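You operate a simulated robot arm through the tools that you are given. There is no shell and no other tool.

You run a simulated robot arm. Do the job below in one go: nothing can be reset, and whatever is moved stays where it is left.

JOB
Printer one runs fast: set dwell 3, then print both blank caps.
Fine: leave the speed knob; the loaded cap first, then on to the drying board, print side up; the second stays in the fixture; both prints whole.

Only the result counts: the job must be done as asked and must still hold three seconds after the hand-in. Knocking over, shifting, dropping, spilling or breaking anything else fails it. A push-on lid holds only when it is set on centred and level and pressed home; a screw cap is set on level and turned clockwise until tight.

ROBOT AND FRAMES
A 7-joint arm with a two-finger parallel gripper, fixed in place. Base frame: the origin is on the floor under the middle of its stand, x ahead of it, y to its left, z up. Units: m, degrees, N and s.
It reaches about 1.524 m from its shoulder. Its first joint turns from -149.0 to 149.0 degrees. Payload 3.5 kg.
Tool frame: the origin (TCP) lies between the finger pads and is the grasp point; the fingertips stand 0.023 m ahead of it; z points along the fingers, y is the line along which they close. Largest opening 0.094 m; finger width 0.038, thickness 0.01; the body of the gripper, 0.054 by 0.096 m, starts 0.039 m behind the TCP.
Orientation is that of the tool frame in the base frame, as a unit quaternion [w, x, y, z]. With the fingers straight down and closing along the base's y, the tool's x points along the base's -x, its y along +y and its z along -z.

CONTROLS
- The arm moves only by the tool servo_tool. Its argument "moves" is a list that holds one entry, the list of rows, each a list of 6 numbers: the shift along the tool's x, y, z in m, then the turn, a rotation vector about the tool's x, y, z in degrees. In form: [[[dx, dy, dz, wx, wy, wz], ...]]. A call has 1 to 20 rows; each row shifts and turns the commanded pose from where the row before left it, along the tool's axes as they then stand. "claw" is the gripper command, from -1 (shut) to 1 (fully open), values between in proportion, set as the call begins (left out, the last holds). Rows are played at 5 a second. More than 0.05 m and 8.6 degrees between two rows, or a gripper value outside its range, and nothing of the call is played. Where a pose cannot be reached the arm comes as near as it can. A force on the tool above 90 N (or 10 N above the force at the start of the call, whichever is more), or a blocked arm, ends the call early, and 0.2 s more pass. Each finger travels about 0.153 m/s and halts on what it meets, pressing with about 26 N; the grip force reading is that of the motor and also rises with nothing between the fingers. The clock runs only during rows and for 0.2 s after the last one: add rows that do not move to give the fingers time. The reply holds the time, the measured pose of the TCP, the force on the tool along the base axes, the opening and the grip force, in the units named above and with some noise, with the torque about the TCP (base axes, N m) and any sound that the robot's microphone picked up.
- Cameras (640 x 400 px; columns grow to the right, rows downward): "scene" is fixed at [0.2209, 0.6484, 1.5163]; the picture's right is [0.12, -0.99, 0.00], its down [-0.70, -0.09, -0.71] and it looks along [0.71, 0.09, -0.70] (base axes); focal length 231 px, centre (320, 200). "wrist" rides on the gripper at [0.086, 0.016, -0.074] in the tool frame; the picture's right is [-0.18, 0.98, 0.00], its down [-0.58, -0.11, -0.81] and it looks along [-0.79, -0.15, 0.59] (tool axes); focal length 243 px, centre (320, 200). There is no depth. A picture from a camera that has moved, and an enlarged one, comes with that camera's place and axes in the base frame and with its lens.
- snapshot(camera): a new picture of that camera. The clock stands still meanwhile.
- zoom(camera, box): a new picture of the part [left, top, right, bottom] of that camera's present view, enlarged. The clock stands still meanwhile.
- hand_in(): hands the job in; it is judged then, once.

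Places have to be worked out from the pictures, the camera data and where the tool is seen. Open the gripper and draw the arm clear of the work before you hand the job in, unless the task says otherwise.

The tools are called after ">>>" by a JSON object that holds its "api" and its "payload". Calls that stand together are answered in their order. servo_tool: Moves the arm, as the interface text tells. Its arguments: {"type":"object","properties":{"moves":{"type":"array","items":{"type":"array","items":{"type":"array","items":{"type":"number"}}}},"claw":{"type":"number"}},"required":["moves"]} The other tools are called the same way: snapshot (camera) takes a picture; zoom (camera, box) takes an enlarged picture of a part of a camera's view; hand_in () hands the job in.

At the start:

```text
time: 0.0
ee_pos: [0.9527, 0.5456, 1.2682]
tcp_rot: [-0.001, 0.0, 1.0, 0.0]
wrist_force: [0.0, 0.1, 0.2]
moment: [-0.01, 0.01, 0.0]
width: 0.0938
grasp_force: 0.1
```

scene: 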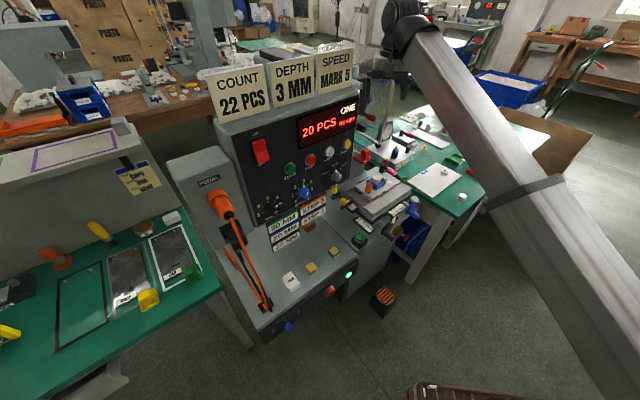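
wrist: 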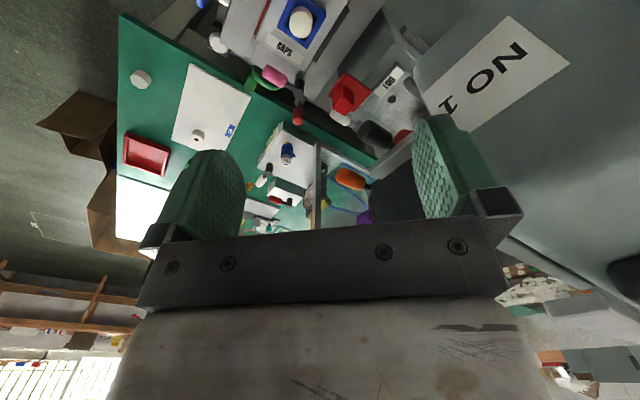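

I'll look at the scene in detail before moving anything: the machine panel, the fixture, and the tables.

>>> {"api": "zoom", "payload": {"camera": "scene", "box": [200, 40, 360, 140]}}

>>> {"api": "zoom", "payload": {"camera": "scene", "box": [220, 120, 380, 220]}}

>>> {"api": "zoom", "payload": {"camera": "scene", "box": [320, 120, 480, 220]}}

>>> {"api": "zoom", "payload": {"camera": "scene", "box": [220, 200, 420, 340]}}

>>> {"api": "zoom", "payload": {"camera": "wrist", "box": [110, 0, 430, 220]}}

```text
4.00 times, centred on (280, 90) of scene
camera zoom: at [0.2209, 0.6484, 1.5163], right [0.12, -0.99, 0.0], down [-0.7, -0.09, -0.71], along [0.71, 0.09, -0.7], focal length 922 px, centre (480, 640)
```

zoom: 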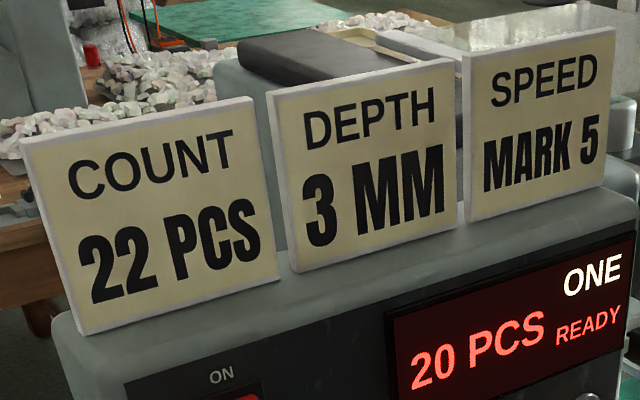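

```text
4.00 times, centred on (300, 170) of scene
camera zoom: at [0.2209, 0.6484, 1.5163], right [0.12, -0.99, 0.0], down [-0.7, -0.09, -0.71], along [0.71, 0.09, -0.7], focal length 922 px, centre (400, 320)
```

zoom: 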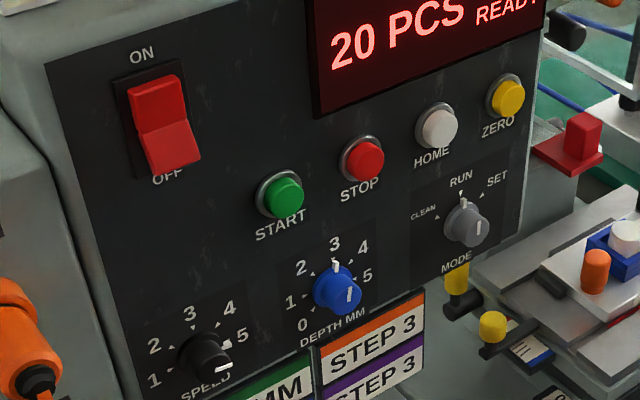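

```text
4.00 times, centred on (400, 170) of scene
camera zoom: at [0.2209, 0.6484, 1.5163], right [0.12, -0.99, 0.0], down [-0.7, -0.09, -0.71], along [0.71, 0.09, -0.7], focal length 922 px, centre (0, 320)
```

zoom: 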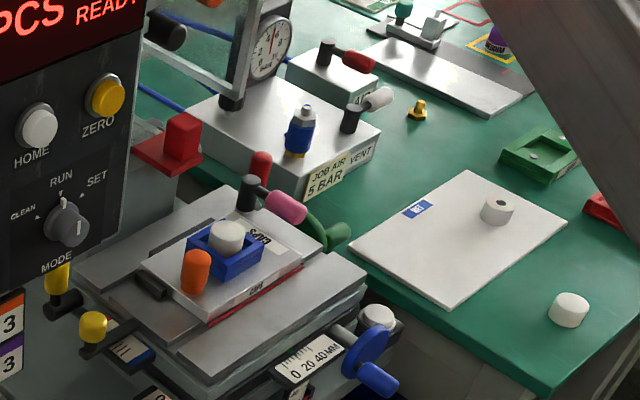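

```text
2.86 times, centred on (320, 270) of scene
camera zoom: at [0.2209, 0.6484, 1.5163], right [0.12, -0.99, 0.0], down [-0.7, -0.09, -0.71], along [0.71, 0.09, -0.7], focal length 659 px, centre (320, 0)
```

zoom: 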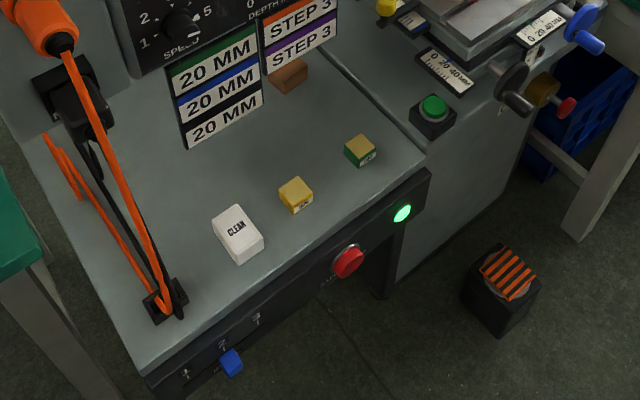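

```text
1.82 times, centred on (270, 110) of wrist
camera zoom: at [0.865, 0.5602, 1.3417], right [0.18, 0.98, 0.0], down [0.58, -0.11, 0.81], along [0.79, -0.15, -0.59], focal length 441 px, centre (411, 364)
```

zoom: 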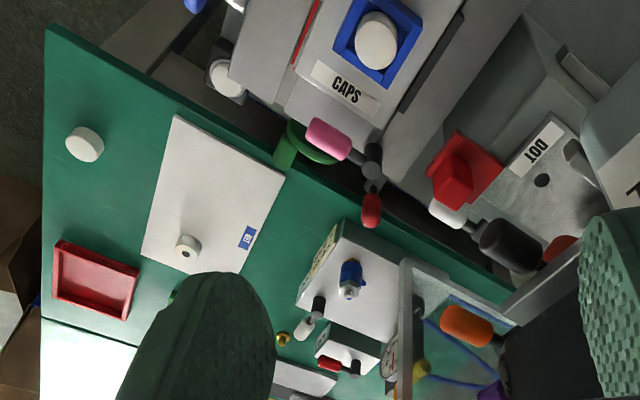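

Next I'll zoom in on the dwell slider, the front lip, the buttons, the foot pedal and the fixture labels.

>>> {"api": "zoom", "payload": {"camera": "scene", "box": [262, 300, 326, 340]}}

>>> {"api": "zoom", "payload": {"camera": "scene", "box": [300, 255, 380, 305]}}

>>> {"api": "zoom", "payload": {"camera": "scene", "box": [275, 240, 355, 290]}}

>>> {"api": "zoom", "payload": {"camera": "scene", "box": [340, 165, 420, 215]}}

>>> {"api": "zoom", "payload": {"camera": "scene", "box": [335, 205, 415, 255]}}

>>> {"api": "zoom", "payload": {"camera": "scene", "box": [400, 150, 480, 200]}}

>>> {"api": "zoom", "payload": {"camera": "scene", "box": [335, 100, 415, 150]}}

>>> {"api": "zoom", "payload": {"camera": "scene", "box": [240, 165, 320, 215]}}

>>> {"api": "zoom", "payload": {"camera": "scene", "box": [160, 140, 256, 260]}}

>>> {"api": "zoom", "payload": {"camera": "scene", "box": [100, 130, 180, 210]}}

```text
10.00 times, centred on (294, 320) of scene
camera zoom: at [0.2209, 0.6484, 1.5163], right [0.12, -0.99, 0.0], down [-0.7, -0.09, -0.71], along [0.71, 0.09, -0.7], focal length 2306 px, centre (580, -1000)
```

zoom: 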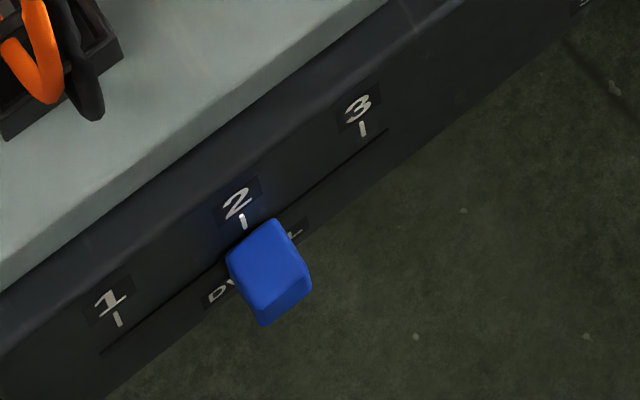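

```text
8.00 times, centred on (340, 280) of scene
camera zoom: at [0.2209, 0.6484, 1.5163], right [0.12, -0.99, 0.0], down [-0.7, -0.09, -0.71], along [0.71, 0.09, -0.7], focal length 1845 px, centre (160, -440)
```

zoom: 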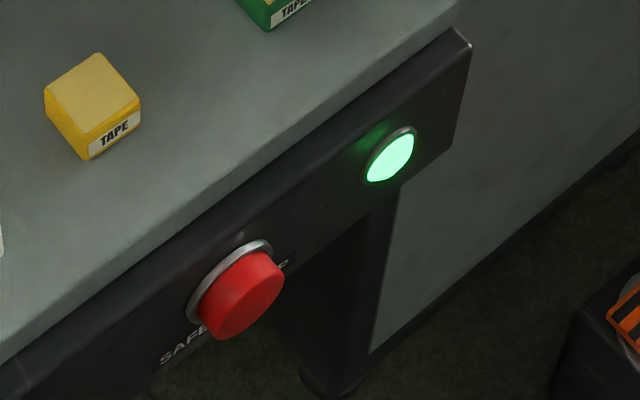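

```text
8.00 times, centred on (315, 265) of scene
camera zoom: at [0.2209, 0.6484, 1.5163], right [0.12, -0.99, 0.0], down [-0.7, -0.09, -0.71], along [0.71, 0.09, -0.7], focal length 1845 px, centre (360, -320)
```

zoom: 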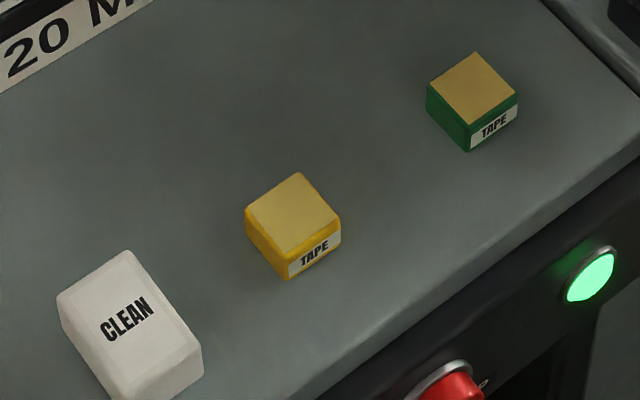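

```text
8.00 times, centred on (380, 190) of scene
camera zoom: at [0.2209, 0.6484, 1.5163], right [0.12, -0.99, 0.0], down [-0.7, -0.09, -0.71], along [0.71, 0.09, -0.7], focal length 1845 px, centre (-160, 280)
```

zoom: 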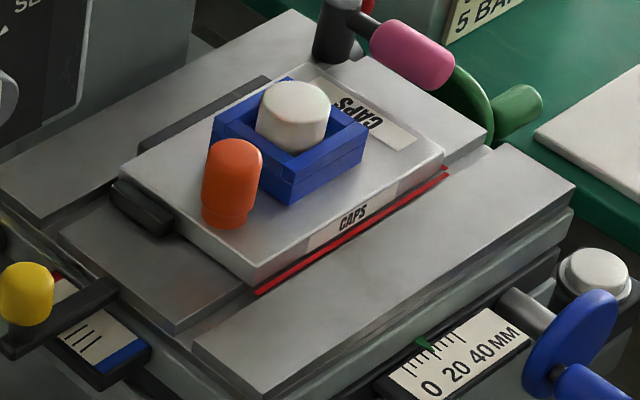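

```text
8.00 times, centred on (375, 230) of scene
camera zoom: at [0.2209, 0.6484, 1.5163], right [0.12, -0.99, 0.0], down [-0.7, -0.09, -0.71], along [0.71, 0.09, -0.7], focal length 1845 px, centre (-120, -40)
```

zoom: 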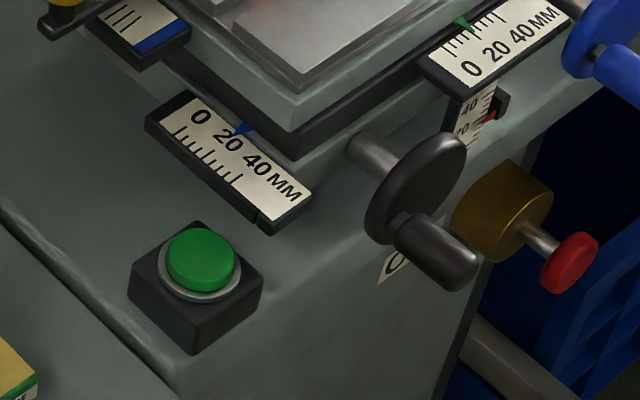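

```text
8.00 times, centred on (440, 175) of scene
camera zoom: at [0.2209, 0.6484, 1.5163], right [0.12, -0.99, 0.0], down [-0.7, -0.09, -0.71], along [0.71, 0.09, -0.7], focal length 1845 px, centre (-640, 400)
```

zoom: 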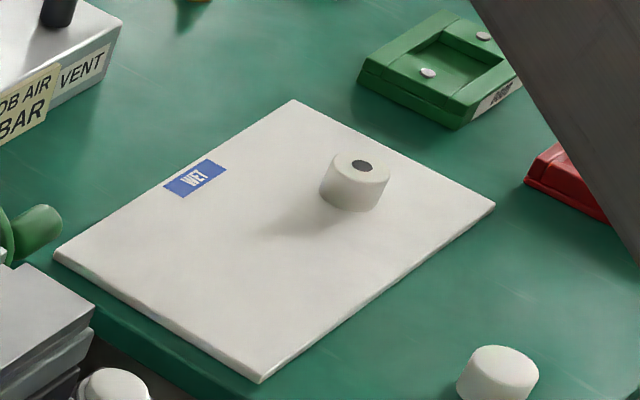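

```text
8.00 times, centred on (375, 125) of scene
camera zoom: at [0.2209, 0.6484, 1.5163], right [0.12, -0.99, 0.0], down [-0.7, -0.09, -0.71], along [0.71, 0.09, -0.7], focal length 1845 px, centre (-120, 800)
```

zoom: 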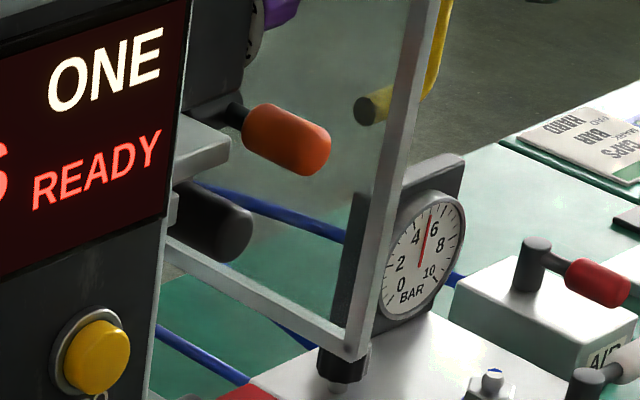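

```text
8.00 times, centred on (280, 190) of scene
camera zoom: at [0.2209, 0.6484, 1.5163], right [0.12, -0.99, 0.0], down [-0.7, -0.09, -0.71], along [0.71, 0.09, -0.7], focal length 1845 px, centre (640, 280)
```

zoom: 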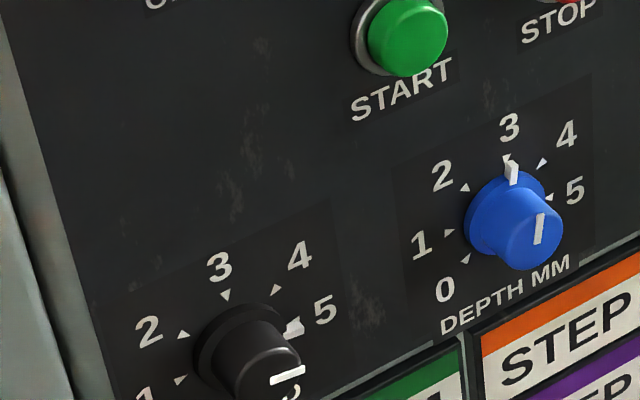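

```text
3.33 times, centred on (208, 200) of scene
camera zoom: at [0.2209, 0.6484, 1.5163], right [0.12, -0.99, 0.0], down [-0.7, -0.09, -0.71], along [0.71, 0.09, -0.7], focal length 769 px, centre (693, 200)
```

zoom: 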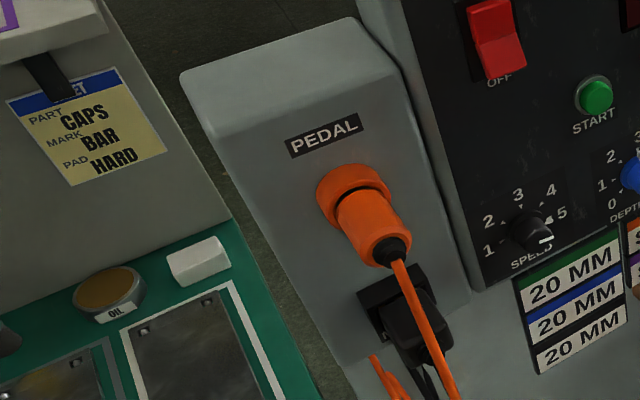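

```text
5.00 times, centred on (140, 170) of scene
camera zoom: at [0.2209, 0.6484, 1.5163], right [0.12, -0.99, 0.0], down [-0.7, -0.09, -0.71], along [0.71, 0.09, -0.7], focal length 1153 px, centre (1220, 350)
```

zoom: 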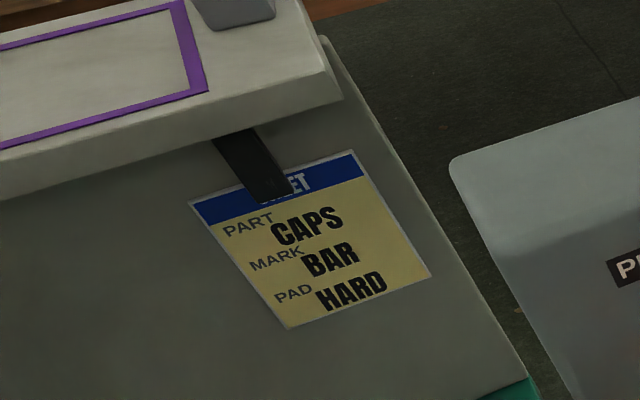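

The panel shows speed 5 and depth 3, the mode is RUN, and the dwell slider on the front lip sits at 2. I put the loaded cap near [0.99, 0.51, 0.91]. I'll lift and draw back so the wrist camera can see the front of the machine and give me a second view to triangulate with.

>>> {"api": "servo_tool", "payload": {"moves": [[[0, 0, -0.05, 0, 0, 0], [0, 0, -0.05, 0, 0, 0], [0.05, 0, 0, 0, 0, 0], [0.05, 0, 0, 0, 0, 0], [0.05, 0, 0, 0, 0, 0], [0.05, 0, 0, 0, 0, 0], [0.05, 0, 0, 0, 0, 0], [0.05, 0, 0, 0, 0, 0]]]}}

>>> {"api": "snapshot", "payload": {"camera": "wrist"}}

>>> {"api": "snapshot", "payload": {"camera": "scene"}}

```text
time: 1.8
ee_pos: [0.7083, 0.5803, 1.242]
tcp_rot: [0.015, 0.0, 1.0, 0.011]
wrist_force: [0.5, -0.6, 0.9]
moment: [0.0, 0.0, 0.04]
width: 0.0938
grasp_force: 0.1
out of reach, approached as far as the arm can: row 1, 2, 3, 4, 5, 6, 7, 8
```

```text
taken
camera wrist: at [0.6177, 0.5932, 1.3131], right [0.18, 0.98, 0.03], down [0.56, -0.13, 0.82], along [0.81, -0.13, -0.57], focal length 243 px, centre (320, 200)
```

wrist: 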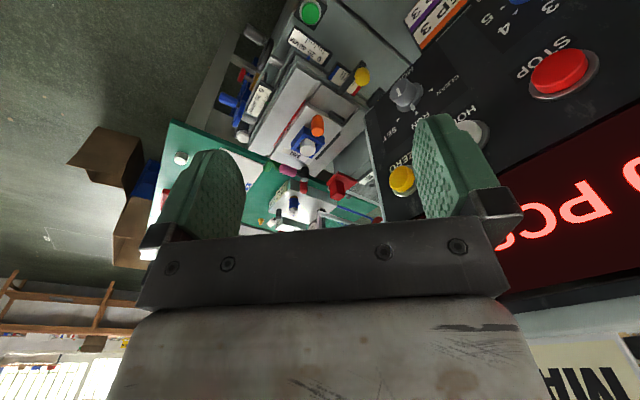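

```text
taken
```

scene: 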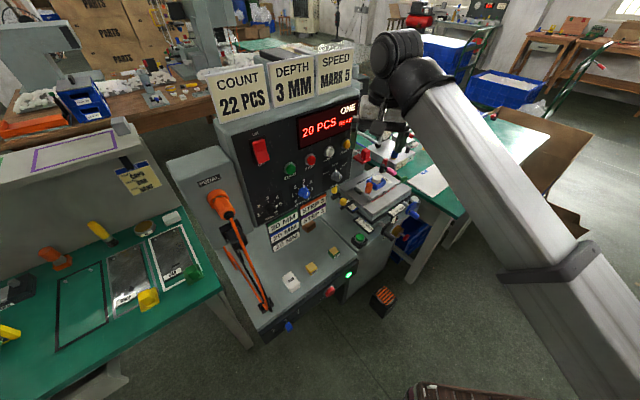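

The reply says several rows were out of reach, so I'll send some still rows to see where the arm settles.

>>> {"api": "servo_tool", "payload": {"moves": [[[0, 0, 0, 0, 0, 0], [0, 0, 0, 0, 0, 0], [0, 0, 0, 0, 0, 0]]]}}

```text
time: 2.6
ee_pos: [0.7078, 0.58, 1.2408]
tcp_rot: [0.015, 0.001, 1.0, 0.012]
wrist_force: [0.3, 0.1, 0.1]
moment: [0.0, 0.02, -0.01]
width: 0.094
grasp_force: 0.1
```

The arm's commanded pose follows the measured one between calls. From the two views, ZERO is near [0.82, 0.65, 1.16] and STOP near [0.73, 0.74, 1.16], so the machine is turned about 45° and faces the robot base. I'll back away and yaw the tool so the camera faces the machine square on.

>>> {"api": "servo_tool", "payload": {"moves": [[[0.05, 0, 0, 0, 0, 0], [0.05, 0, 0, 0, 0, 0], [0.05, 0, 0, 0, 0, 0], [0.05, 0, 0, 0, 0, 0], [0.05, 0, 0, 0, 0, 0], [0, 0, 0, 0, 0, -7.5], [0, 0, 0, 0, 0, -7.5], [0, 0, 0, 0, 0, -7.5], [0, 0, 0, 0, 0, -7.5], [0, 0, 0, 0, 0, -7.5], [0, 0, 0, 0, 0, -7.5], [0, 0, 0, 0, 0, 0]]]}}

>>> {"api": "snapshot", "payload": {"camera": "wrist"}}

>>> {"api": "snapshot", "payload": {"camera": "scene"}}

```text
time: 4.7
ee_pos: [0.493, 0.6152, 1.1473]
tcp_rot: [0.004, -0.268, 0.963, 0.007]
wrist_force: [-10.6, 16.3, -4.2]
moment: [-1.4, -1.31, -2.01]
width: 0.0938
grasp_force: 0.1
out of reach, approached as far as the arm can: row 1, 2, 3, 4, 5, 6
stopped in row 10: the force on the tool passed its limit at 145 N (the readings are from after the stop); the commanded pose is now the measured one
```

```text
taken
camera wrist: at [0.4097, 0.5828, 1.2198], right [-0.35, 0.94, 0.01], down [0.55, 0.19, 0.81], along [0.76, 0.29, -0.58], focal length 243 px, centre (320, 200)
```

wrist: 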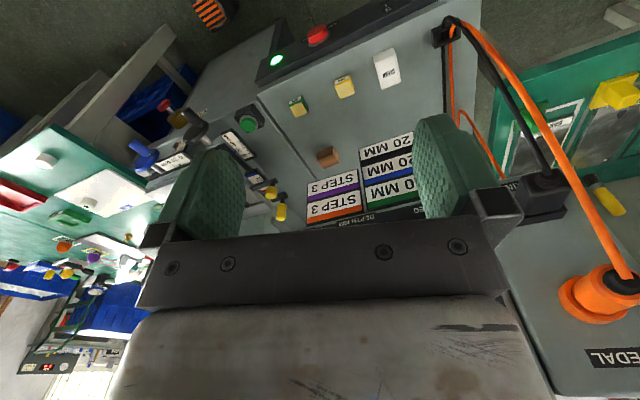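

```text
taken
```

scene: 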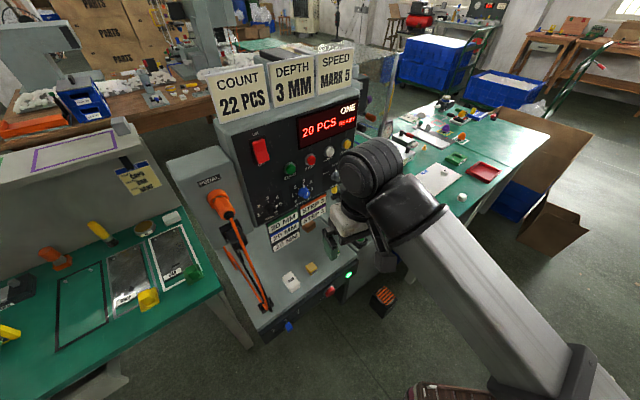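

The force limit tripped, though I see nothing displaced in either picture. A still row should tell me whether the arm is touching anything.

>>> {"api": "servo_tool", "payload": {"moves": [[[0, 0, 0, 0, 0, 0], [0, 0, 0, 0, 0, 0]]]}}

>>> {"api": "zoom", "payload": {"camera": "scene", "box": [290, 120, 450, 260]}}

>>> {"api": "zoom", "payload": {"camera": "scene", "box": [400, 250, 640, 400]}}

```text
time: 5.3
ee_pos: [0.4926, 0.6161, 1.1475]
tcp_rot: [0.004, -0.268, 0.963, 0.007]
wrist_force: [-17.0, 23.9, -12.2]
moment: [-1.59, -2.6, -2.93]
width: 0.0942
grasp_force: 0.1
```

```text
2.86 times, centred on (370, 190) of scene
camera zoom: at [0.2209, 0.6484, 1.5163], right [0.12, -0.99, 0.0], down [-0.7, -0.09, -0.71], along [0.71, 0.09, -0.7], focal length 659 px, centre (177, 229)
```

zoom: 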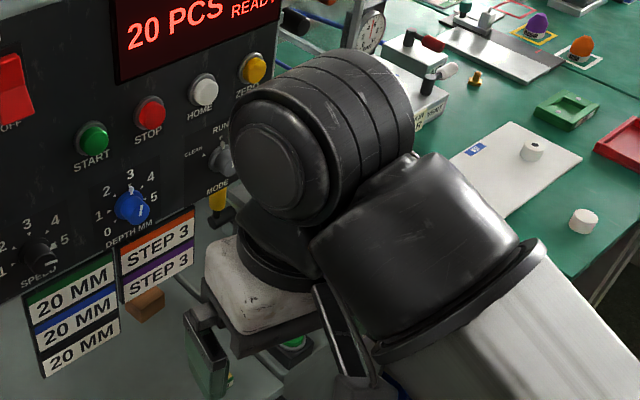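

```text
2.67 times, centred on (520, 325) of scene
camera zoom: at [0.2209, 0.6484, 1.5163], right [0.12, -0.99, 0.0], down [-0.7, -0.09, -0.71], along [0.71, 0.09, -0.7], focal length 615 px, centre (-213, -133)
```

zoom: 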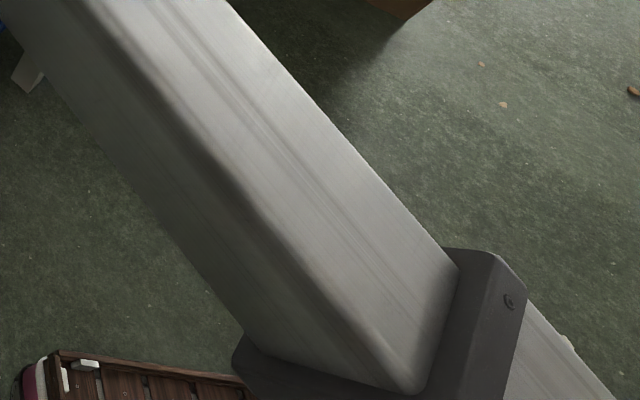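

The residual force looks like self-contact: the camera bracket on the gripper is touching the arm's own forearm, because the tool is close in and vertical. I'll undo the yaw and move back out to release it.

>>> {"api": "servo_tool", "payload": {"moves": [[[0, 0, 0, 0, 0, 5], [-0.02, 0, 0, 0, 0, 5], [-0.03, 0, 0, 0, 0, 5], [-0.03, 0, 0, 0, 0, 0], [0, 0, 0, 0, 0, 0]]]}}

>>> {"api": "snapshot", "payload": {"camera": "scene"}}

```text
time: 6.5
ee_pos: [0.5674, 0.6436, 1.148]
tcp_rot: [0.004, -0.142, 0.99, 0.007]
wrist_force: [-0.3, 0.3, -0.2]
moment: [0.0, 0.0, 0.01]
width: 0.094
grasp_force: 0.0
```

```text
taken
```

scene: 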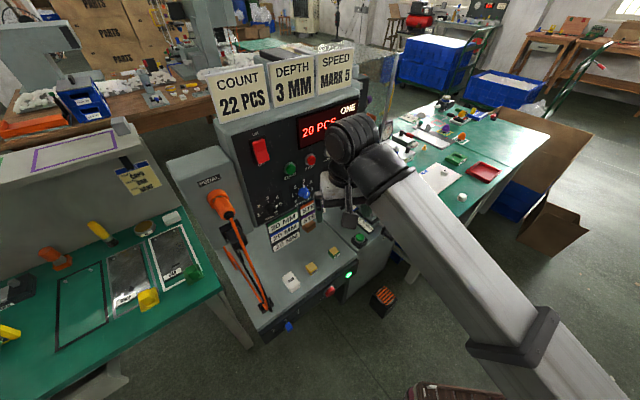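

The contact is released and the force is about zero. From here I'll take a wrist view with zooms.

>>> {"api": "snapshot", "payload": {"camera": "wrist"}}

>>> {"api": "zoom", "payload": {"camera": "wrist", "box": [120, 60, 320, 200]}}

>>> {"api": "zoom", "payload": {"camera": "wrist", "box": [200, 0, 420, 140]}}

```text
taken
camera wrist: at [0.4795, 0.6328, 1.2208], right [-0.1, 0.99, 0.01], down [0.59, 0.05, 0.81], along [0.8, 0.09, -0.59], focal length 243 px, centre (320, 200)
```

wrist: 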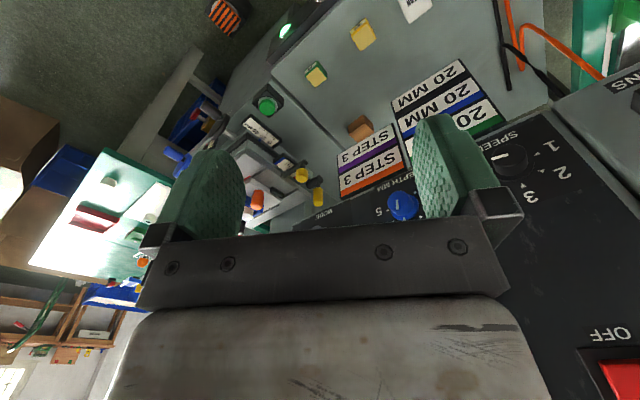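

```text
2.86 times, centred on (220, 130) of wrist
camera zoom: at [0.4795, 0.6328, 1.2208], right [-0.1, 0.99, 0.01], down [0.59, 0.05, 0.81], along [0.8, 0.09, -0.59], focal length 693 px, centre (606, 400)
```

zoom: 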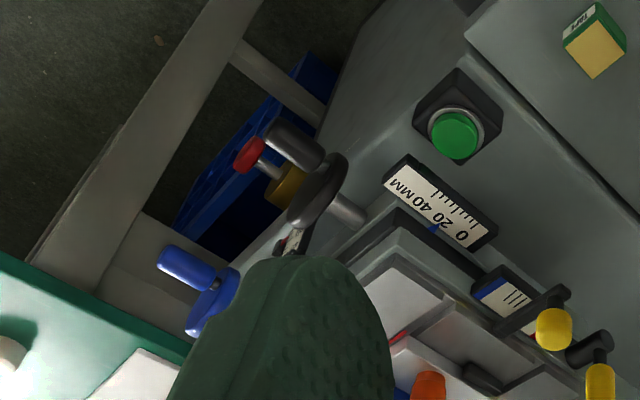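

```text
2.86 times, centred on (310, 70) of wrist
camera zoom: at [0.4795, 0.6328, 1.2208], right [-0.1, 0.99, 0.01], down [0.59, 0.05, 0.81], along [0.8, 0.09, -0.59], focal length 693 px, centre (349, 571)
```

zoom: 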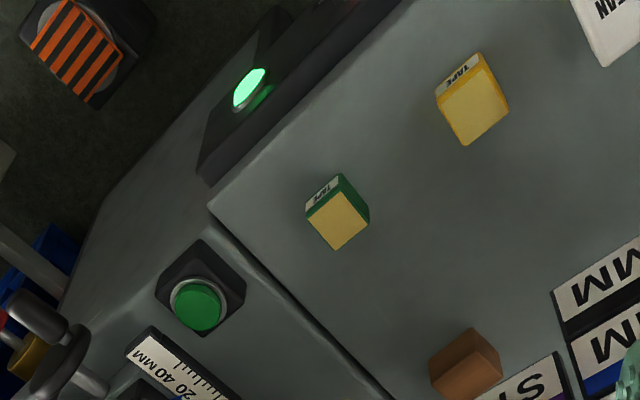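

The blue scale pointer reads 20. I'd like a better look at the fixture, pad and boards on the right side, so I'll move the camera there, staying in front of the panel.

>>> {"api": "servo_tool", "payload": {"moves": [[[-0.0252, -0.0386, -0.005, 0, 0, 0], [-0.0252, -0.0386, -0.005, 0, 0, 0], [-0.0252, -0.0386, -0.005, 0, 0, 0], [-0.0252, -0.0386, -0.005, 0, 0, 0], [-0.0252, -0.0386, -0.005, 0, 0, 0], [-0.0252, -0.0386, -0.005, 0, 0, 0], [-0.0252, -0.0386, -0.005, 0, 0, 0], [-0.0252, -0.0386, -0.005, 0, 0, 0], [0, 0, 0, 0, 0, 0]]]}}

>>> {"api": "snapshot", "payload": {"camera": "wrist"}}

>>> {"api": "snapshot", "payload": {"camera": "scene"}}

```text
time: 7.9
ee_pos: [0.7595, 0.4794, 1.1733]
tcp_rot: [0.003, -0.126, 0.992, 0.012]
wrist_force: [-3.3, 17.0, -4.7]
moment: [-1.47, -0.77, -1.76]
width: 0.0941
grasp_force: 0.0
stopped in row 6: the force on the tool passed its limit at 111 N (the readings are from after the stop); the commanded pose is now the measured one
```

```text
taken
camera wrist: at [0.6706, 0.4714, 1.2469], right [-0.07, 1.0, 0.02], down [0.59, 0.02, 0.81], along [0.81, 0.07, -0.59], focal length 243 px, centre (320, 200)
```

wrist: 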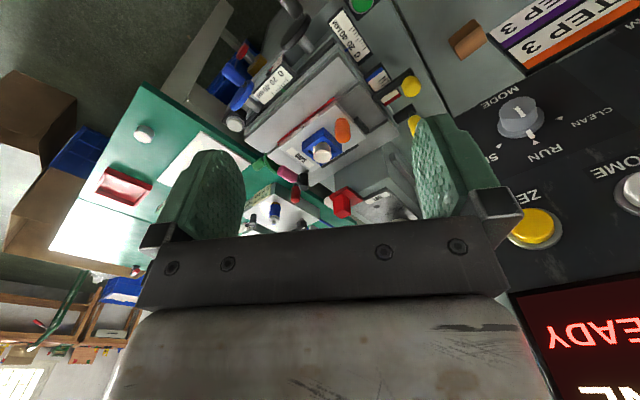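

```text
taken
```

scene: 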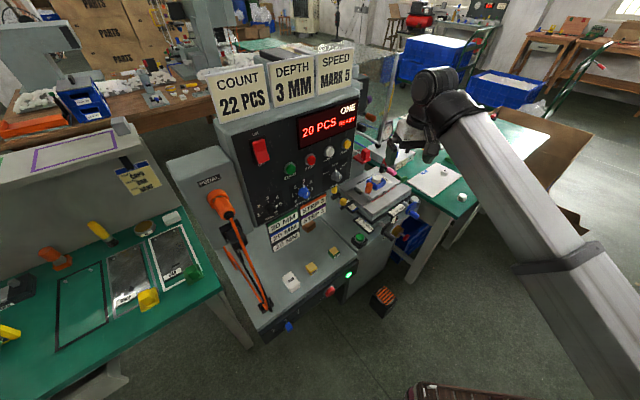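

It's the same self-contact, again with the camera bracket turned toward the forearm. Yawing the other way (camera looking toward -y) gives clearance, so I'll do that from here.

>>> {"api": "servo_tool", "payload": {"moves": [[[0, 0.01, 0, 0, 0, 5], [0, 0, 0, 0, 0, 5], [0, 0, 0, 0, 0, 5], [0, 0, 0, 0, 0, 5], [0, 0, 0, 0, 0, 5], [0, 0, 0, 0, 0, 5], [0, 0, 0, 0, 0, 0]]]}}

>>> {"api": "snapshot", "payload": {"camera": "wrist"}}

```text
time: 9.5
ee_pos: [0.7567, 0.4891, 1.1735]
tcp_rot: [-0.001, 0.134, 0.991, 0.011]
wrist_force: [-0.4, -0.4, -0.3]
moment: [0.0, -0.02, -0.01]
width: 0.094
grasp_force: 0.0
```

```text
taken
camera wrist: at [0.6767, 0.5253, 1.2482], right [0.44, 0.9, 0.02], down [0.53, -0.28, 0.8], along [0.73, -0.34, -0.6], focal length 243 px, centre (320, 200)
```

wrist: 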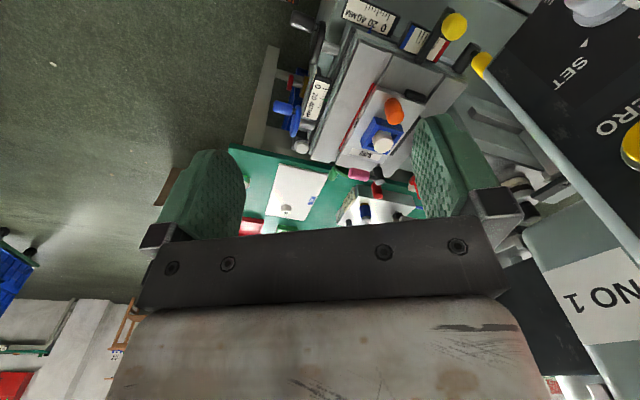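

That's clear of contact. I'll zoom in on the fixture scales, the pad area and the board.

>>> {"api": "zoom", "payload": {"camera": "wrist", "box": [280, 0, 480, 125]}}

>>> {"api": "zoom", "payload": {"camera": "wrist", "box": [240, 100, 440, 230]}}

>>> {"api": "zoom", "payload": {"camera": "wrist", "box": [440, 60, 640, 250]}}

```text
3.20 times, centred on (380, 62) of wrist
camera zoom: at [0.6767, 0.5253, 1.2482], right [0.44, 0.9, 0.02], down [0.53, -0.28, 0.8], along [0.73, -0.34, -0.6], focal length 776 px, centre (128, 640)
```

zoom: 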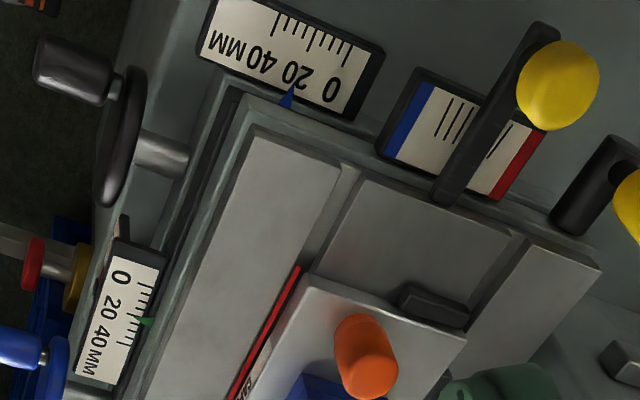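

```text
3.08 times, centred on (340, 165) of wrist
camera zoom: at [0.6767, 0.5253, 1.2482], right [0.44, 0.9, 0.02], down [0.53, -0.28, 0.8], along [0.73, -0.34, -0.6], focal length 746 px, centre (258, 308)
```

zoom: 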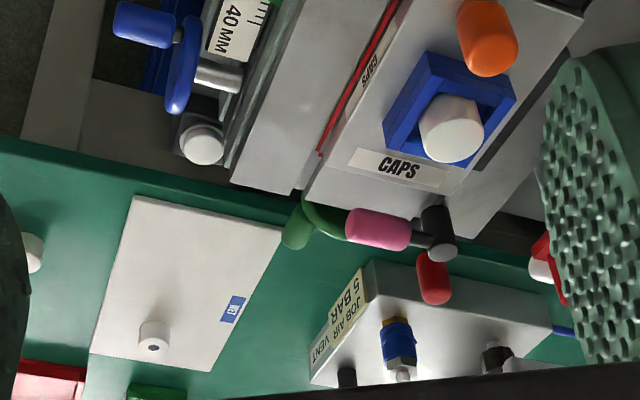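

```text
2.11 times, centred on (540, 155) of wrist
camera zoom: at [0.6767, 0.5253, 1.2482], right [0.44, 0.9, 0.02], down [0.53, -0.28, 0.8], along [0.73, -0.34, -0.6], focal length 511 px, centre (-143, 295)
```

zoom: 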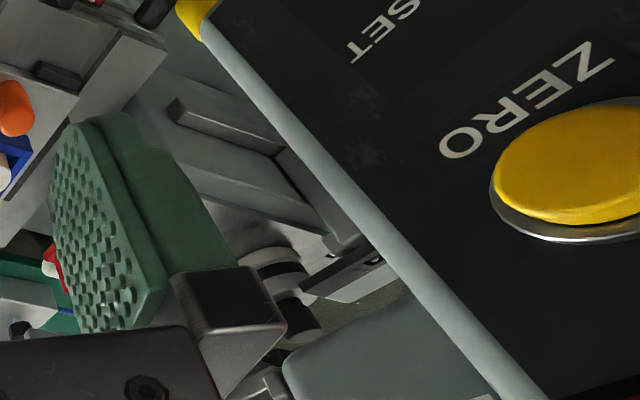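

The green and blue scales both read 20, as on the cards. The START button works out near [0.68, 0.78, 1.16] on a vertical panel facing 45°, and the dwell knob near [0.46, 0.78, 0.68] on the front lip, with its steps about 0.047 m apart. I'll pitch the tool outward by 45°, so the camera looks level at these faces and the forearm stays clear.

>>> {"api": "servo_tool", "payload": {"moves": [[[0.01, 0, 0, 0, -7.5, 0], [0.01, 0, 0, 0, -7.5, 0], [0.01, 0, 0, 0, -7.5, 0], [0.01, 0, 0, 0, -7.5, 0], [0.01, 0, 0, 0, -7.5, 0], [0.01, 0, 0, 0, -7.5, 0], [0, 0, 0, 0, 0, 0]]]}}

>>> {"api": "snapshot", "payload": {"camera": "wrist"}}

>>> {"api": "snapshot", "payload": {"camera": "scene"}}

```text
time: 11.1
ee_pos: [0.7047, 0.5033, 1.1556]
tcp_rot: [0.38, 0.127, 0.915, -0.041]
wrist_force: [1.0, 0.5, 0.0]
moment: [-0.02, 0.03, 0.02]
width: 0.0939
grasp_force: 0.2
```

```text
taken
camera wrist: at [0.5971, 0.5492, 1.1468], right [0.39, 0.91, 0.15], down [-0.19, -0.08, 0.98], along [0.9, -0.41, 0.14], focal length 243 px, centre (320, 200)
```

wrist: 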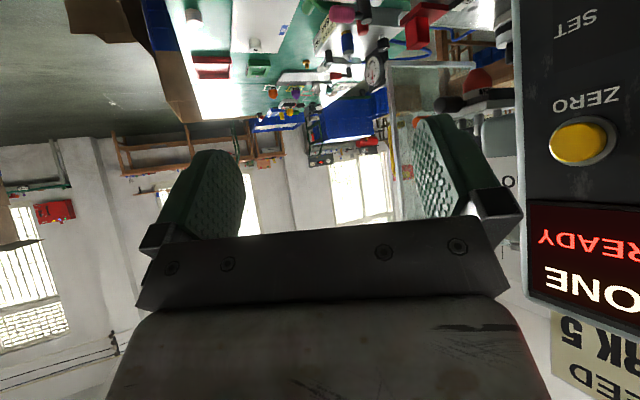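

```text
taken
```

scene: 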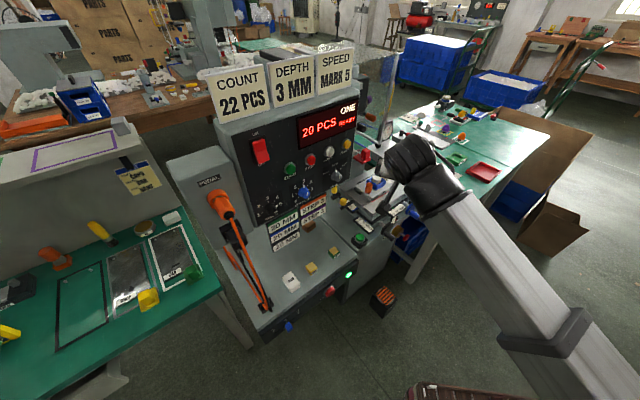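

No contact this time. Next I yaw about the vertical by 60° so the tool faces the machine at 45°.

>>> {"api": "servo_tool", "payload": {"moves": [[[0, 0, 0, -5.3, 0.16, -5.3], [0, 0, 0, -5.3, 0.16, -5.3], [0, 0, 0, -5.3, 0.16, -5.3], [0, 0, 0, -5.3, 0.16, -5.3], [0, 0, 0, -5.3, 0.16, -5.3], [0, 0, 0, -5.3, 0.16, -5.3], [0, 0, 0, -5.3, 0.16, -5.3], [0, 0, 0, -5.3, 0.16, -5.3], [0, 0, 0, 0, 0, 0]]]}}

>>> {"api": "snapshot", "payload": {"camera": "wrist"}}

>>> {"api": "snapshot", "payload": {"camera": "scene"}}

```text
time: 13.1
ee_pos: [0.7047, 0.5043, 1.1549]
tcp_rot: [0.349, -0.347, 0.857, 0.155]
wrist_force: [-0.7, 0.2, 0.8]
moment: [0.0, 0.0, 0.02]
width: 0.0941
grasp_force: 0.0
```

```text
taken
camera wrist: at [0.6101, 0.4352, 1.1468], right [-0.6, 0.79, 0.15], down [-0.02, -0.2, 0.98], along [0.8, 0.58, 0.14], focal length 243 px, centre (320, 200)
```

wrist: 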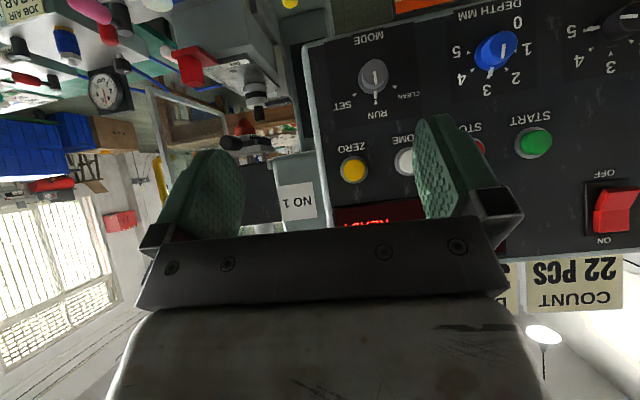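

```text
taken
```

scene: 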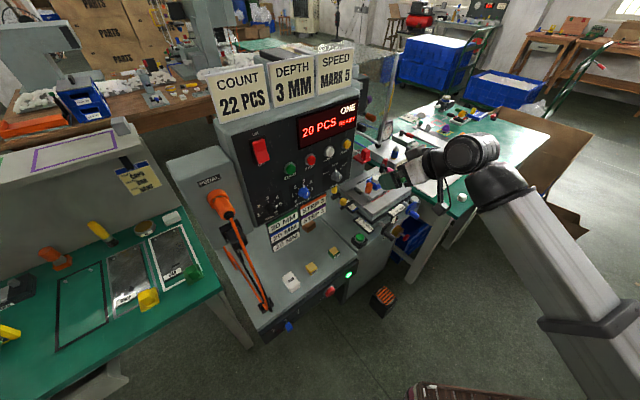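

This view is good: START confirmed at about [0.682, 0.779, 1.161]. Now I'll back off from the panel and go down-left to a standoff in front of the dwell slider.

>>> {"api": "servo_tool", "payload": {"moves": [[[0.0251, 0, -0.025, 0, 0, 0], [0.0251, 0, -0.025, 0, 0, 0], [0.0251, 0, -0.025, 0, 0, 0], [0.02346, 0.0314, 0.0233, 0, 0, 0], [0.02346, 0.0314, 0.0233, 0, 0, 0], [0.02346, 0.0314, 0.0233, 0, 0, 0], [0.02346, 0.0314, 0.0233, 0, 0, 0], [0.02346, 0.0314, 0.0233, 0, 0, 0], [0.02346, 0.0314, 0.0233, 0, 0, 0], [0.02346, 0.0314, 0.0233, 0, 0, 0], [0, 0, 0, 0, 0, 0]]]}}

>>> {"api": "snapshot", "payload": {"camera": "wrist"}}

>>> {"api": "snapshot", "payload": {"camera": "scene"}}

```text
time: 15.5
ee_pos: [0.4678, 0.5888, 0.9295]
tcp_rot: [0.35, -0.346, 0.857, 0.155]
wrist_force: [-0.5, 0.6, -0.4]
moment: [-0.01, -0.01, 0.01]
width: 0.0941
grasp_force: 0.0
```

```text
taken
camera wrist: at [0.3742, 0.5198, 0.9215], right [-0.59, 0.79, 0.15], down [-0.02, -0.2, 0.98], along [0.8, 0.58, 0.14], focal length 243 px, centre (320, 200)
```

wrist: 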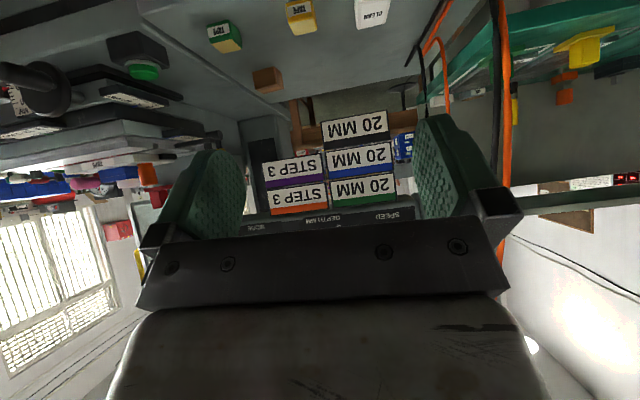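

```text
taken
```

scene: 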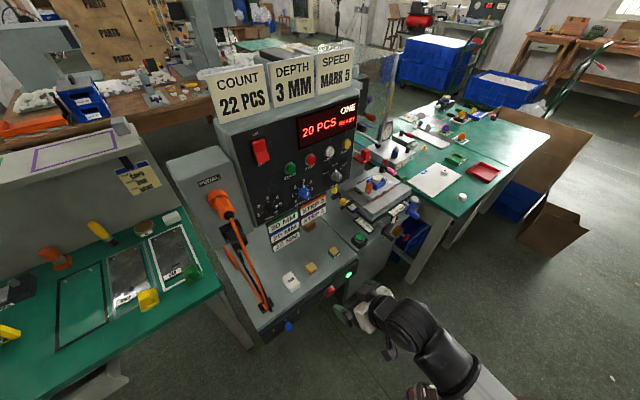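

Still clear. I'll continue down to the front of the slider with some standoff.

>>> {"api": "servo_tool", "payload": {"moves": [[[0.02505, 0.02253, 0.02528, 0, 0, 0], [0.02505, 0.02253, 0.02528, 0, 0, 0], [0.02505, 0.02253, 0.02528, 0, 0, 0], [0.02505, 0.02253, 0.02528, 0, 0, 0], [0.02505, 0.02253, 0.02528, 0, 0, 0], [0.02505, 0.02253, 0.02528, 0, 0, 0], [0, 0, 0, 0, 0, 0]]]}}

>>> {"api": "snapshot", "payload": {"camera": "wrist"}}

>>> {"api": "snapshot", "payload": {"camera": "scene"}}

```text
time: 17.1
ee_pos: [0.3694, 0.6887, 0.7181]
tcp_rot: [0.349, -0.346, 0.857, 0.154]
wrist_force: [0.6, 1.1, 0.0]
moment: [0.03, -0.01, -0.04]
width: 0.0943
grasp_force: 0.1
```

```text
taken
camera wrist: at [0.2762, 0.6202, 0.7094], right [-0.59, 0.79, 0.15], down [-0.02, -0.2, 0.98], along [0.8, 0.58, 0.14], focal length 243 px, centre (320, 200)
```

wrist: 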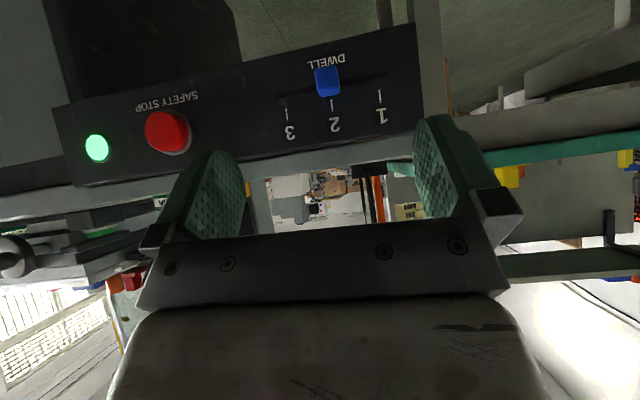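

```text
taken
```

scene: 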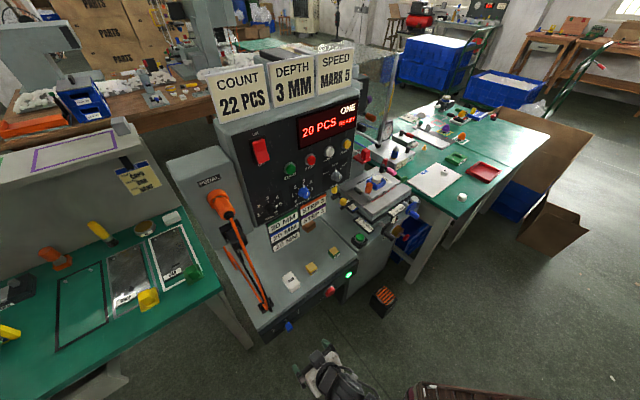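

I have a clear view of the DWELL slider, with its knob at 2. I'll zoom in on the knob to measure it.

>>> {"api": "zoom", "payload": {"camera": "wrist", "box": [260, 40, 420, 140]}}

>>> {"api": "zoom", "payload": {"camera": "scene", "box": [270, 300, 350, 350]}}

```text
4.00 times, centred on (340, 90) of wrist
camera zoom: at [0.2762, 0.6202, 0.7094], right [-0.59, 0.79, 0.15], down [-0.02, -0.2, 0.98], along [0.8, 0.58, 0.14], focal length 970 px, centre (240, 640)
```

zoom: 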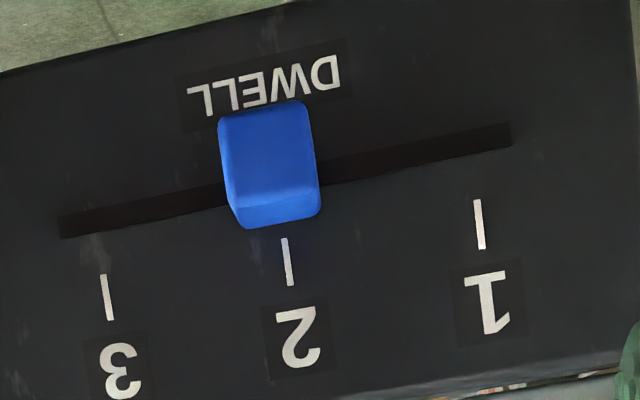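

```text
8.00 times, centred on (310, 325) of scene
camera zoom: at [0.2209, 0.6484, 1.5163], right [0.12, -0.99, 0.0], down [-0.7, -0.09, -0.71], along [0.71, 0.09, -0.7], focal length 1845 px, centre (400, -800)
```

zoom: 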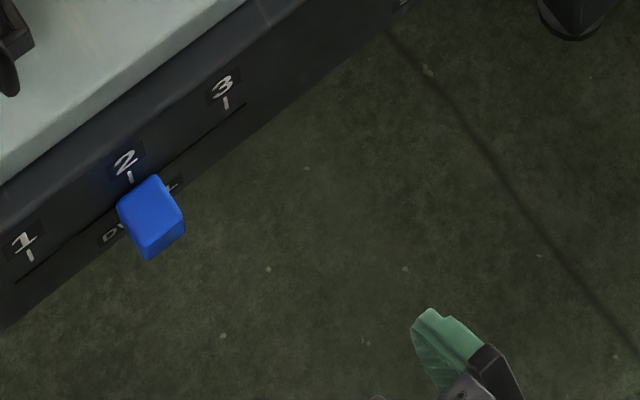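

The knob is about 0.025 wide and sticks out about 0.02 from the lip, centred near [0.465, 0.787, 0.626]; the marks are about 0.05 apart. I'll go down to knob height with a small standoff and look again before gripping.

>>> {"api": "servo_tool", "payload": {"moves": [[[0.0072, 0.0001, 0.0347, 0, 0, 0], [0.0072, 0.0001, 0.0347, 0, 0, 0], [0.0072, 0.0001, 0.0347, 0, 0, 0], [0, 0, 0, 0, 0, 0]]]}}

>>> {"api": "snapshot", "payload": {"camera": "wrist"}}

>>> {"api": "zoom", "payload": {"camera": "scene", "box": [260, 290, 370, 370]}}

```text
time: 18.1
ee_pos: [0.4097, 0.7311, 0.6294]
tcp_rot: [0.349, -0.346, 0.857, 0.155]
wrist_force: [-0.6, -0.4, 0.8]
moment: [-0.01, 0.02, 0.02]
width: 0.0941
grasp_force: 0.0
```

```text
taken
camera wrist: at [0.3167, 0.6627, 0.621], right [-0.59, 0.79, 0.15], down [-0.02, -0.2, 0.98], along [0.8, 0.58, 0.14], focal length 243 px, centre (320, 200)
```

wrist: 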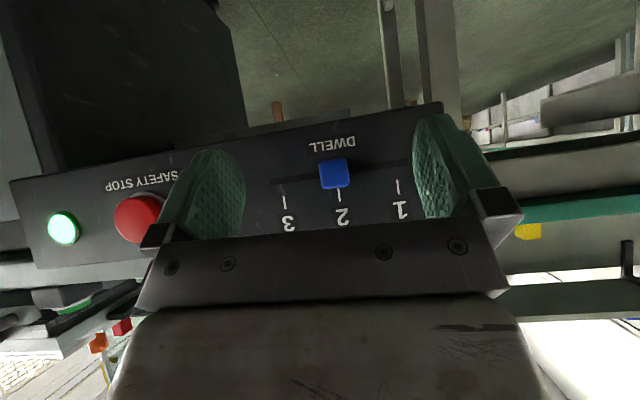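

```text
5.00 times, centred on (315, 330) of scene
camera zoom: at [0.2209, 0.6484, 1.5163], right [0.12, -0.99, 0.0], down [-0.7, -0.09, -0.71], along [0.71, 0.09, -0.7], focal length 1153 px, centre (345, -450)
```

zoom: 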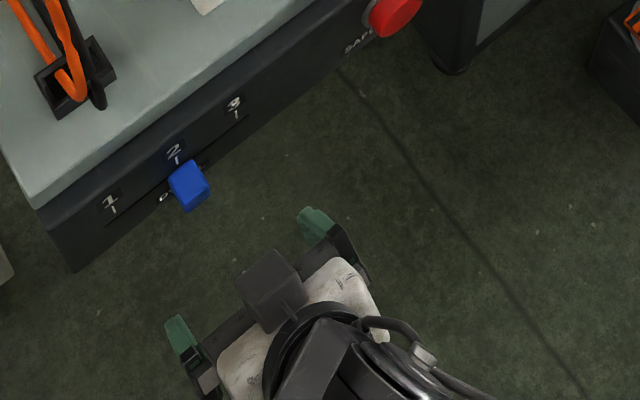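

Both wrist views put the knob dead ahead along the tool's line. I'll move forward 0.06 so the finger corners overlap the knob, then look.

>>> {"api": "servo_tool", "payload": {"moves": [[[-0.01065, 0.0001, 0.01058, 0, 0, 0], [-0.01065, 0.0001, 0.01058, 0, 0, 0], [-0.01065, 0.0001, 0.01058, 0, 0, 0], [-0.01065, 0.0001, 0.01058, 0, 0, 0], [0, 0, 0, 0, 0, 0]]]}}

>>> {"api": "snapshot", "payload": {"camera": "wrist"}}

>>> {"api": "zoom", "payload": {"camera": "scene", "box": [260, 290, 370, 370]}}

```text
time: 19.3
ee_pos: [0.4531, 0.774, 0.6288]
tcp_rot: [0.348, -0.347, 0.857, 0.155]
wrist_force: [-0.1, 0.3, -0.1]
moment: [-0.03, 0.06, 0.03]
width: 0.0938
grasp_force: 0.1
```

```text
taken
camera wrist: at [0.3595, 0.7047, 0.6205], right [-0.59, 0.79, 0.15], down [-0.02, -0.2, 0.98], along [0.8, 0.58, 0.14], focal length 243 px, centre (320, 200)
```

wrist: 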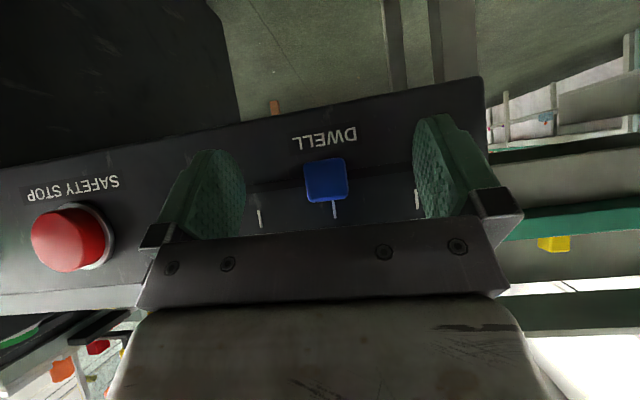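

```text
5.00 times, centred on (315, 330) of scene
camera zoom: at [0.2209, 0.6484, 1.5163], right [0.12, -0.99, 0.0], down [-0.7, -0.09, -0.71], along [0.71, 0.09, -0.7], focal length 1153 px, centre (345, -450)
```

zoom: 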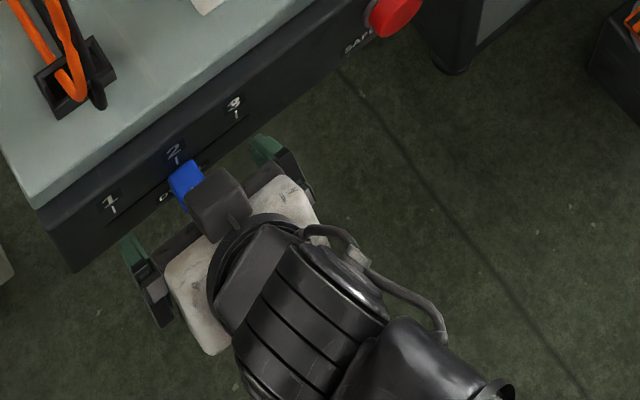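

The fingers straddle the knob, so I'll close on it.

>>> {"api": "servo_tool", "payload": {"moves": [[[0, 0, 0, 0, 0, 0], [0, 0, 0, 0, 0, 0], [0, 0, 0, 0, 0, 0], [0, 0, 0, 0, 0, 0]]], "claw": -1}}

>>> {"api": "snapshot", "payload": {"camera": "wrist"}}

```text
time: 20.3
ee_pos: [0.4521, 0.7742, 0.6291]
tcp_rot: [0.348, -0.348, 0.857, 0.154]
wrist_force: [0.9, 0.0, -0.1]
moment: [-0.77, -0.76, 0.15]
width: 0.0218
grasp_force: 44.7
```

```text
taken
camera wrist: at [0.3596, 0.7046, 0.6205], right [-0.6, 0.79, 0.15], down [-0.02, -0.2, 0.98], along [0.8, 0.58, 0.14], focal length 243 px, centre (320, 200)
```

wrist: 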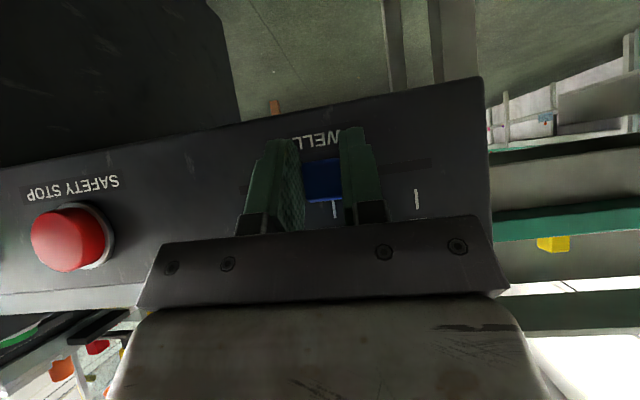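

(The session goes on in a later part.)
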